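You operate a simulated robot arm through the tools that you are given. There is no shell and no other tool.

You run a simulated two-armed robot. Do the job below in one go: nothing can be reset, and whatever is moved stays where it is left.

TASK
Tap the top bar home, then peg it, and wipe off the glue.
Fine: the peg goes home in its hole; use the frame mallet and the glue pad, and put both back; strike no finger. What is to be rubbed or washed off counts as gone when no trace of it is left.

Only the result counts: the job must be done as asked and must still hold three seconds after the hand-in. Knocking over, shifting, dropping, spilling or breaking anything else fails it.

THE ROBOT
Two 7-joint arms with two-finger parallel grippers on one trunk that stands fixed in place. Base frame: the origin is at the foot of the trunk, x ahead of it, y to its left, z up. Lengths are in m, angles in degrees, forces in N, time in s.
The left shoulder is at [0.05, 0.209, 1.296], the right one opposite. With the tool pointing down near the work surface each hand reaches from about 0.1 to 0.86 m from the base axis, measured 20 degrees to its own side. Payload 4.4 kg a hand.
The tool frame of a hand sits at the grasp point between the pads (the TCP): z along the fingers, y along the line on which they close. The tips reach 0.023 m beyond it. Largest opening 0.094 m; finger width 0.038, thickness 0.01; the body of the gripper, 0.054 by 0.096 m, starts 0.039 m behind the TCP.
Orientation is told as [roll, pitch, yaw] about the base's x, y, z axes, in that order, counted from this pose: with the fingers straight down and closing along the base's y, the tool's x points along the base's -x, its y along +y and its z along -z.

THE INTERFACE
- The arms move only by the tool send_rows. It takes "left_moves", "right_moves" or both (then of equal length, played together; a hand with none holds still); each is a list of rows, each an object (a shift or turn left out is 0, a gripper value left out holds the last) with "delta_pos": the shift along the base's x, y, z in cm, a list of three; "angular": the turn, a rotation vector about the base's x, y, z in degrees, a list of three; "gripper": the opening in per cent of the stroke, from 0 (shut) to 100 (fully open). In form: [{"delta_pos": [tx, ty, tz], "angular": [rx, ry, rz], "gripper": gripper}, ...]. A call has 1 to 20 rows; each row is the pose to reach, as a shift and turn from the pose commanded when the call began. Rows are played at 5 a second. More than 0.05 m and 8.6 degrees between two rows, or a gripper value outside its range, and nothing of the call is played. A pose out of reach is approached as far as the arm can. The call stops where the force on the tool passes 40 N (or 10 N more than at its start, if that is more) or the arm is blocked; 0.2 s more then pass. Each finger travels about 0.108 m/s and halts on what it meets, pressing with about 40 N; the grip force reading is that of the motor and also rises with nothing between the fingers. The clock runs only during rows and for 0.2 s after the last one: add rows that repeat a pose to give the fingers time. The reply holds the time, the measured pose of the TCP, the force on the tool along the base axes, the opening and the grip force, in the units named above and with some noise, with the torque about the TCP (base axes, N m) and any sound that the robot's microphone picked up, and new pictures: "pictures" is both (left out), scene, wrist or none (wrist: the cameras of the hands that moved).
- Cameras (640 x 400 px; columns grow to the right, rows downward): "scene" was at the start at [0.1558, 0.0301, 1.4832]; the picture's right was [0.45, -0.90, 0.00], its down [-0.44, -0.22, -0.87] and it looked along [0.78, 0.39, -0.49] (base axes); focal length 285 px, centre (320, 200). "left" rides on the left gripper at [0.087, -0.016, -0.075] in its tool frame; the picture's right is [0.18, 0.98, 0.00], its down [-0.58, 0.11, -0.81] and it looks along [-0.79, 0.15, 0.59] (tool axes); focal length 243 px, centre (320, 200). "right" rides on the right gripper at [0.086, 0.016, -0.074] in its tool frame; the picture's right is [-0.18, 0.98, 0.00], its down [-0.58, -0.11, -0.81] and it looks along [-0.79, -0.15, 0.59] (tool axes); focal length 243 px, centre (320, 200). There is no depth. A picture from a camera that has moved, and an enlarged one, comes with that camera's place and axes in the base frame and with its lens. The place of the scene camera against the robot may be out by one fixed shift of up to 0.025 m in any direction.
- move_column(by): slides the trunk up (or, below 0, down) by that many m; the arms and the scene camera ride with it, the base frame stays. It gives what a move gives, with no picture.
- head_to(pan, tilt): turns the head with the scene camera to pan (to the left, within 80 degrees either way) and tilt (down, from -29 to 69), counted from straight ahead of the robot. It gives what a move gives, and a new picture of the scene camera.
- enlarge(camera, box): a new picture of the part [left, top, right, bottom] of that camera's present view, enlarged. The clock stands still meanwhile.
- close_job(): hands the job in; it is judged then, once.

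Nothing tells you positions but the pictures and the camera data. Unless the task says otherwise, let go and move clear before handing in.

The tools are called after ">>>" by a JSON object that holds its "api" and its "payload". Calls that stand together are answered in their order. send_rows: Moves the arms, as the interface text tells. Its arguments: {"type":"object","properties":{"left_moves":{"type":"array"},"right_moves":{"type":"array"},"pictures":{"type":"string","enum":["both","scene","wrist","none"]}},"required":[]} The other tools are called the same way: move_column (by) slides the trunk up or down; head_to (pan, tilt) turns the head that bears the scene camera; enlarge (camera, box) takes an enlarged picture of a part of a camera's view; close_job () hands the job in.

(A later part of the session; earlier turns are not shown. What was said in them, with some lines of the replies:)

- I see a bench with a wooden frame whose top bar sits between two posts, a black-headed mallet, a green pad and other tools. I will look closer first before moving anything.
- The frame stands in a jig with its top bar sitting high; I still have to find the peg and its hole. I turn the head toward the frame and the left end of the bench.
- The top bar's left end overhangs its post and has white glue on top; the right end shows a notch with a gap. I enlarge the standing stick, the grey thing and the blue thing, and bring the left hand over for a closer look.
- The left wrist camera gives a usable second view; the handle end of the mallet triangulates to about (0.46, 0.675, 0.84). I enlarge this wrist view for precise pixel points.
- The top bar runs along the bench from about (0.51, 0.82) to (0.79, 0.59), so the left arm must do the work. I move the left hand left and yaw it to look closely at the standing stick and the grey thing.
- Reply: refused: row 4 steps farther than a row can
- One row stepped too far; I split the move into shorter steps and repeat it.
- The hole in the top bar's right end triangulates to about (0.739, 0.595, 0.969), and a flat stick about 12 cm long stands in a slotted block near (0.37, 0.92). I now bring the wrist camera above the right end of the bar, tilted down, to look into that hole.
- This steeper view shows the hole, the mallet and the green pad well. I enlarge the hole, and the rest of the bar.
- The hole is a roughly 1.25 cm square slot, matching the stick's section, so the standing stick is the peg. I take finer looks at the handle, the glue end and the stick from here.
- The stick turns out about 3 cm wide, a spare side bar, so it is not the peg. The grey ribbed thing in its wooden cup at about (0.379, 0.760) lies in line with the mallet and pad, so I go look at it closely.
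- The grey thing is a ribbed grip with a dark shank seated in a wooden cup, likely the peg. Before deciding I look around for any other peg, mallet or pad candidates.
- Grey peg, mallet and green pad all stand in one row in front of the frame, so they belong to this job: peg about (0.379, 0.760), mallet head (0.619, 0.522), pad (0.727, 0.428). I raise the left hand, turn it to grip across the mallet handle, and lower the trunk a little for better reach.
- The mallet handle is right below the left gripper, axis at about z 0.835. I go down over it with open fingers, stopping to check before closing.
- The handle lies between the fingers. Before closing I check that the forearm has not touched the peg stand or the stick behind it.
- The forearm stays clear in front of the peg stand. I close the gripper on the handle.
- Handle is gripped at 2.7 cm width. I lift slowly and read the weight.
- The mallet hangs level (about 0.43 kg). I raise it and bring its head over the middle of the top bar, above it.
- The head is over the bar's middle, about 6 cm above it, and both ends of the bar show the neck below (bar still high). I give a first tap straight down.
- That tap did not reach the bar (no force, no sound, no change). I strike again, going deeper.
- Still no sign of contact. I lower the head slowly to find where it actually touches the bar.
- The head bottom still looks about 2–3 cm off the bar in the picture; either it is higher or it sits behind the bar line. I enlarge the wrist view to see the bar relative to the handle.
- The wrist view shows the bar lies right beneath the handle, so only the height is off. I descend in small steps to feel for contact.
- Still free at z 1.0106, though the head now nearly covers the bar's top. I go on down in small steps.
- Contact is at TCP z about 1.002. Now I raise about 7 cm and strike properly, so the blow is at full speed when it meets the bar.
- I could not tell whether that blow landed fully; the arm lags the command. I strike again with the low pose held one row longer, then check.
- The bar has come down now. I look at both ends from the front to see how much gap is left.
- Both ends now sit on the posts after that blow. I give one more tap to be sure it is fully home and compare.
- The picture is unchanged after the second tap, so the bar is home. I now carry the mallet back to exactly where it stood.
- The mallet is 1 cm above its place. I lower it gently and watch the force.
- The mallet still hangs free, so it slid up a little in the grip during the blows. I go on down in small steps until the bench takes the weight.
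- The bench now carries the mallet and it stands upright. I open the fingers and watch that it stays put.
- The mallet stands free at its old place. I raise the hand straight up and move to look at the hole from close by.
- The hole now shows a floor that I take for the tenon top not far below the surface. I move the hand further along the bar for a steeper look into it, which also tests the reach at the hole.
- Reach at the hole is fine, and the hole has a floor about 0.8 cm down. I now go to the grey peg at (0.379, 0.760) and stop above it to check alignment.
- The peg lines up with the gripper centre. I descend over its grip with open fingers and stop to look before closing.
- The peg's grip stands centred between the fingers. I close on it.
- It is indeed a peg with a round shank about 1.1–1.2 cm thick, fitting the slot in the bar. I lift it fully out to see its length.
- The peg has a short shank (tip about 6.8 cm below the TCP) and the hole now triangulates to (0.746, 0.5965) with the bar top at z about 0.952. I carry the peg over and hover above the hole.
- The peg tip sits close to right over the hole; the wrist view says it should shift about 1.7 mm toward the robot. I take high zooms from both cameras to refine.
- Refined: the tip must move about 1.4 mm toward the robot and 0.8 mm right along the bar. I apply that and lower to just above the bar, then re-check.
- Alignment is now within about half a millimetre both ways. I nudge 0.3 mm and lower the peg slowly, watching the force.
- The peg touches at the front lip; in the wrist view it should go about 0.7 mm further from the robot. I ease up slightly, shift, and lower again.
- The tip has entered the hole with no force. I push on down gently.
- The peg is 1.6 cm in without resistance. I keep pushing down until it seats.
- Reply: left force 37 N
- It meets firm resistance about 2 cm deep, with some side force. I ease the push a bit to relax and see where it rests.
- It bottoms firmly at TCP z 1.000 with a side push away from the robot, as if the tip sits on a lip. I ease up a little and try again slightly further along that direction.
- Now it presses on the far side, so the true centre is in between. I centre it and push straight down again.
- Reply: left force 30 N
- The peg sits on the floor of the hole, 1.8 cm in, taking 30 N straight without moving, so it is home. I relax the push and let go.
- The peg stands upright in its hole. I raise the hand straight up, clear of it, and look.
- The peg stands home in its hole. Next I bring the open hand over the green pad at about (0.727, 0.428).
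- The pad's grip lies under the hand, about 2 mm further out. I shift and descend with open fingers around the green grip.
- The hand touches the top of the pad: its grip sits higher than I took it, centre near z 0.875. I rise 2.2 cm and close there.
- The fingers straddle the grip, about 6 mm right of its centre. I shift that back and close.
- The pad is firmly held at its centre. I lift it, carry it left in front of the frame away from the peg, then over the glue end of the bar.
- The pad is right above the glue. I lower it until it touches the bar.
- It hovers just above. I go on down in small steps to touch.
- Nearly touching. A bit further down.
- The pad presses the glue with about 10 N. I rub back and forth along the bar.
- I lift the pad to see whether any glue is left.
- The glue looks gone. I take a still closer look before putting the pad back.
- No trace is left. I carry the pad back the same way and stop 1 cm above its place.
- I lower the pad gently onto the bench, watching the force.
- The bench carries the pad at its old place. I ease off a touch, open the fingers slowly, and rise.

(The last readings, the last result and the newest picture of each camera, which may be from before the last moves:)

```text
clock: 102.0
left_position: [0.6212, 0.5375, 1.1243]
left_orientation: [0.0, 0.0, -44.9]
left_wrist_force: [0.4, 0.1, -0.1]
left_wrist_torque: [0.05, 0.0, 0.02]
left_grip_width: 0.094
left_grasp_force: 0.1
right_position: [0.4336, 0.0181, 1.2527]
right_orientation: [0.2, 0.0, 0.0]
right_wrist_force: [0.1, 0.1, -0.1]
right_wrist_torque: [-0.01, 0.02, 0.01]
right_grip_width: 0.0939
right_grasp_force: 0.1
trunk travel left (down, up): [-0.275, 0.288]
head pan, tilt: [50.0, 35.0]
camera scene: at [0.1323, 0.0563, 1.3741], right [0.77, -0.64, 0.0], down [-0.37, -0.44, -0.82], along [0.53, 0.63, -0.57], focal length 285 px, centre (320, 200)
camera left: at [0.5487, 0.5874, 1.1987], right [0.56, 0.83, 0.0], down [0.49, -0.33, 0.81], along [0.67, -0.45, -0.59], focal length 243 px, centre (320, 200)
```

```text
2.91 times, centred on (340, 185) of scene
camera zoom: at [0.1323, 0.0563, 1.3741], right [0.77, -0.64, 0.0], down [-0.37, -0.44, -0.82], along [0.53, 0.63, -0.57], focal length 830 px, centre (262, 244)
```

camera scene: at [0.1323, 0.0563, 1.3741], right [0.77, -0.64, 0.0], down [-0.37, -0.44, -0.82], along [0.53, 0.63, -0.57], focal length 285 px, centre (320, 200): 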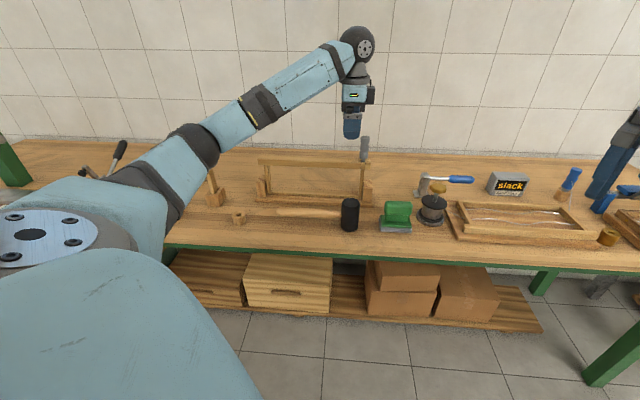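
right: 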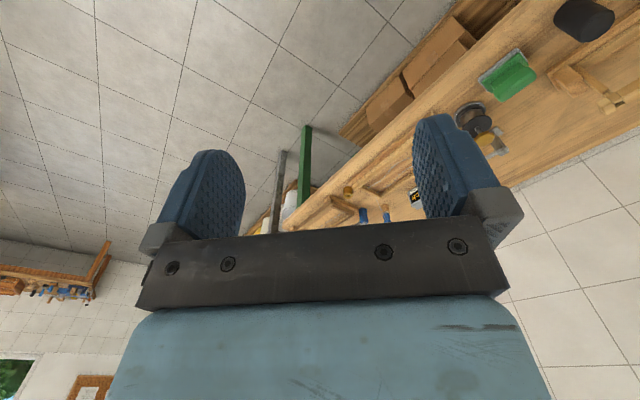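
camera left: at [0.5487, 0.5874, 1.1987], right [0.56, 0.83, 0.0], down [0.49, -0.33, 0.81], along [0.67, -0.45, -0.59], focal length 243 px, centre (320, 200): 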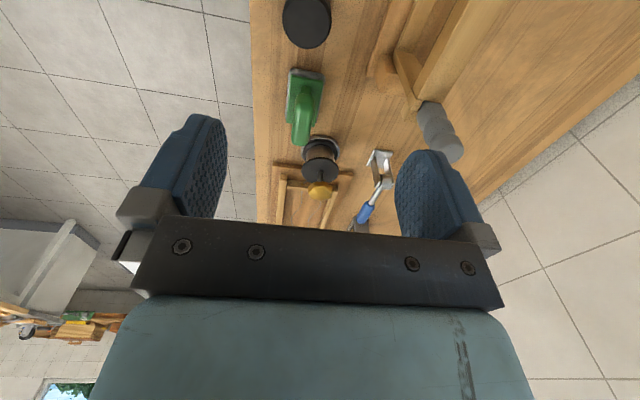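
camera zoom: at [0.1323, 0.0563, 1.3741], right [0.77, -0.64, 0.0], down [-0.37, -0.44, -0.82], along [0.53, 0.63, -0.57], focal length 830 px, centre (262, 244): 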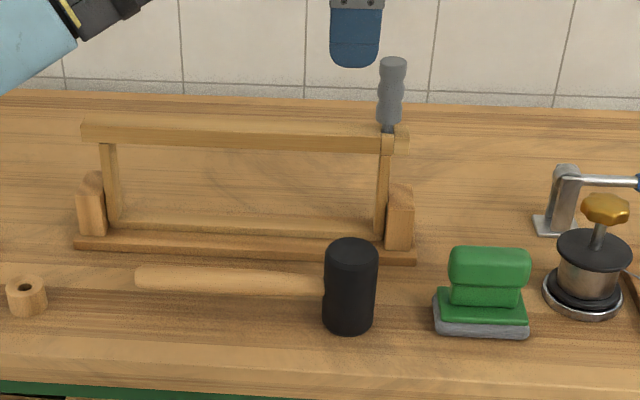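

Mallet and pad are back, the peg stands in its hole and the bar is clean. I make a last close check of the joints, peg and tools.

>>> {"api": "enlarge", "payload": {"camera": "scene", "box": [345, 130, 395, 175]}}

>>> {"api": "enlarge", "payload": {"camera": "scene", "box": [352, 148, 380, 172]}}

>>> {"api": "enlarge", "payload": {"camera": "scene", "box": [250, 145, 290, 175]}}

>>> {"api": "enlarge", "payload": {"camera": "left", "box": [360, 0, 480, 170]}}

```text
8.89 times, centred on (370, 152) of scene
camera zoom: at [0.1323, 0.0563, 1.3741], right [0.77, -0.64, 0.0], down [-0.37, -0.44, -0.82], along [0.53, 0.63, -0.57], focal length 2537 px, centre (-124, 622)
```

zoom: 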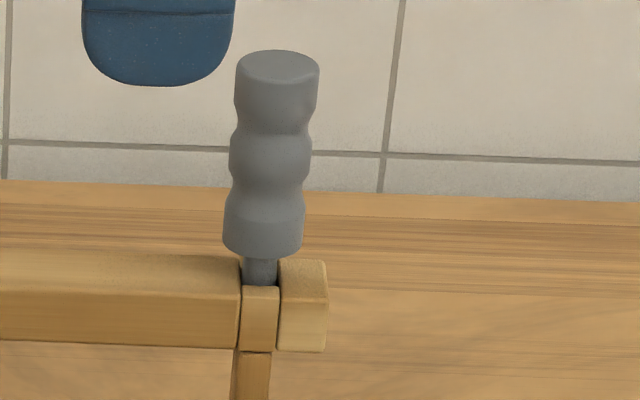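

```text
16.00 times, centred on (366, 160) of scene
camera zoom: at [0.1323, 0.0563, 1.3741], right [0.77, -0.64, 0.0], down [-0.37, -0.44, -0.82], along [0.53, 0.63, -0.57], focal length 4566 px, centre (-416, 840)
```

zoom: 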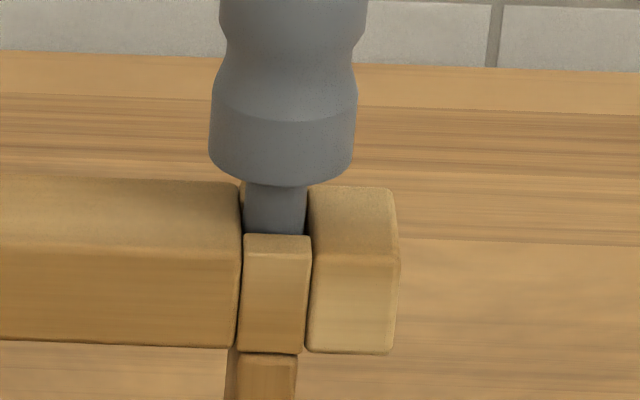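

```text
13.33 times, centred on (270, 160) of scene
camera zoom: at [0.1323, 0.0563, 1.3741], right [0.77, -0.64, 0.0], down [-0.37, -0.44, -0.82], along [0.53, 0.63, -0.57], focal length 3805 px, centre (987, 733)
```

zoom: 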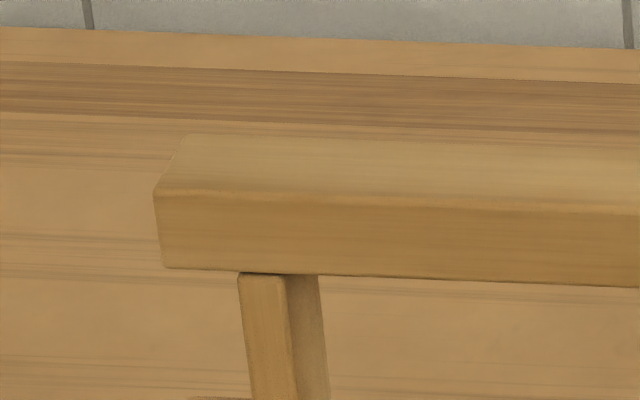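

```text
2.35 times, centred on (420, 85) of left
camera zoom: at [0.5487, 0.5874, 1.1987], right [0.56, 0.83, 0.0], down [0.49, -0.33, 0.81], along [0.67, -0.45, -0.59], focal length 571 px, centre (85, 471)
```

zoom: 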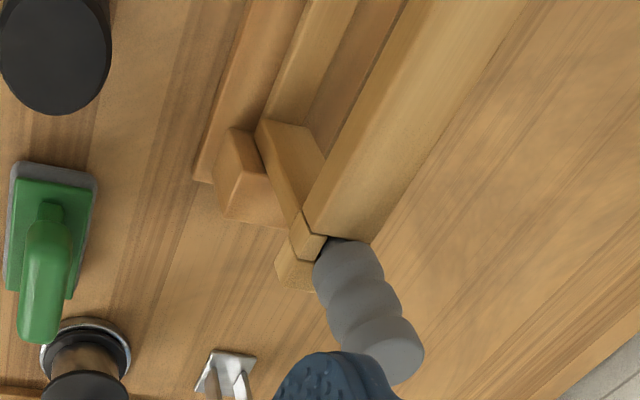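

Both joints are tight, the peg stands straight on the hole's floor, the glue is gone, and mallet and pad stand where they were. I draw the hand back clear of everything and take one last look.

>>> {"api": "send_rows", "payload": {"left_moves": [{"delta_pos": [-3, -1, 2]}, {"delta_pos": [-6, -2, 4]}, {"delta_pos": [-9, -3, 6]}, {"delta_pos": [-12, -4, 8]}, {"delta_pos": [-15, -5, 10]}, {"delta_pos": [-18, -6, 12]}, {"delta_pos": [-18, -6, 12]}, {"delta_pos": [-18, -6, 12]}], "pictures": "scene"}}

>>> {"api": "enlarge", "payload": {"camera": "scene", "box": [220, 120, 450, 260]}}

```text
clock: 103.8
left_position: [0.4406, 0.4762, 1.2438]
left_orientation: [0.0, -0.1, -44.9]
left_wrist_force: [-0.1, -0.2, 0.1]
left_wrist_torque: [-0.01, 0.04, -0.01]
left_grip_width: 0.0941
left_grasp_force: 0.1
right_position: [0.4313, 0.0187, 1.2537]
right_orientation: [0.0, 0.0, 0.1]
right_wrist_force: [0.1, -0.8, 0.0]
right_wrist_torque: [-0.01, 0.0, 0.04]
right_grip_width: 0.0941
right_grasp_force: 0.0
trunk travel left (down, up): [-0.275, 0.288]
head pan, tilt: [50.0, 35.0]
camera scene: at [0.1306, 0.0569, 1.3743], right [0.77, -0.64, 0.0], down [-0.37, -0.44, -0.82], along [0.53, 0.63, -0.57], focal length 285 px, centre (320, 200)
```

scene: 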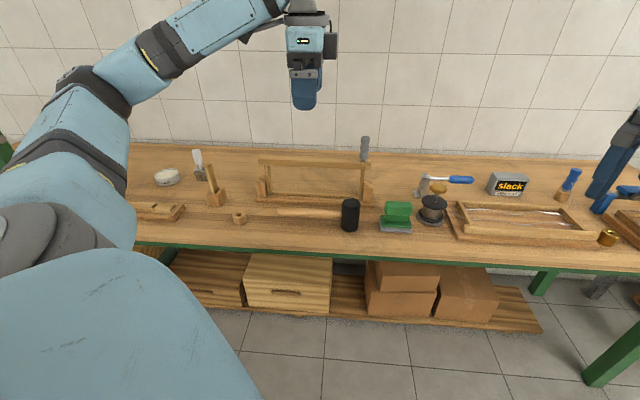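

```text
2.78 times, centred on (335, 190) of scene
camera zoom: at [0.1306, 0.0569, 1.3743], right [0.77, -0.64, 0.0], down [-0.37, -0.44, -0.82], along [0.53, 0.63, -0.57], focal length 794 px, centre (278, 228)
```

zoom: 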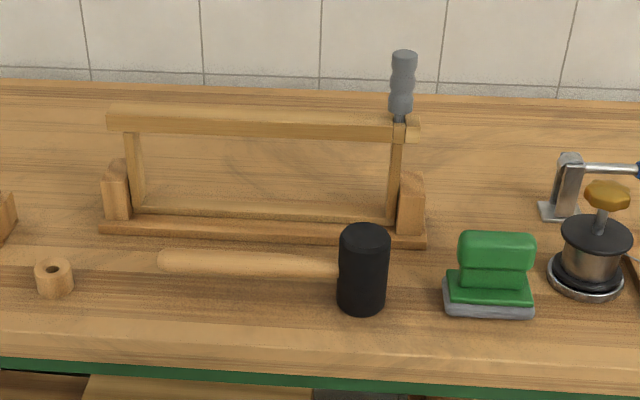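

The bar is home, the peg is in its hole, the glue is gone, and mallet and pad are back in place with the hand clear. I hand the job in.

>>> {"api": "close_job", "payload": {}}

```text
The job is handed in.
```

I handed the job in: the top bar is tapped home, the peg is in its hole, and the glue is wiped off. The tool gave no result from the judging, only that it was handed in.

- **Top bar:** one mallet blow brought it down onto both side bars. A second tap did not move it any further.
- **Peg:** I took the grey-handled pin from the wooden cup in front of the frame and put it into the slot at the bar's right end. It stopped firmly about 1.6 cm down and did not move under a 30 N push. About 1 cm of its shank still shows above the bar. I took that stop as home and did not tap the peg with the mallet.
- **Glue:** I rubbed it with the green pad. The close-up pictures afterwards show no trace on the bar's top.
- **Tools:** the mallet and the pad are standing upright back where they were, within a few millimetres as far as the pictures show. The mallet struck only the bar.

In the last pictures nothing else on the bench looks moved, and the hand was clear when I handed in.
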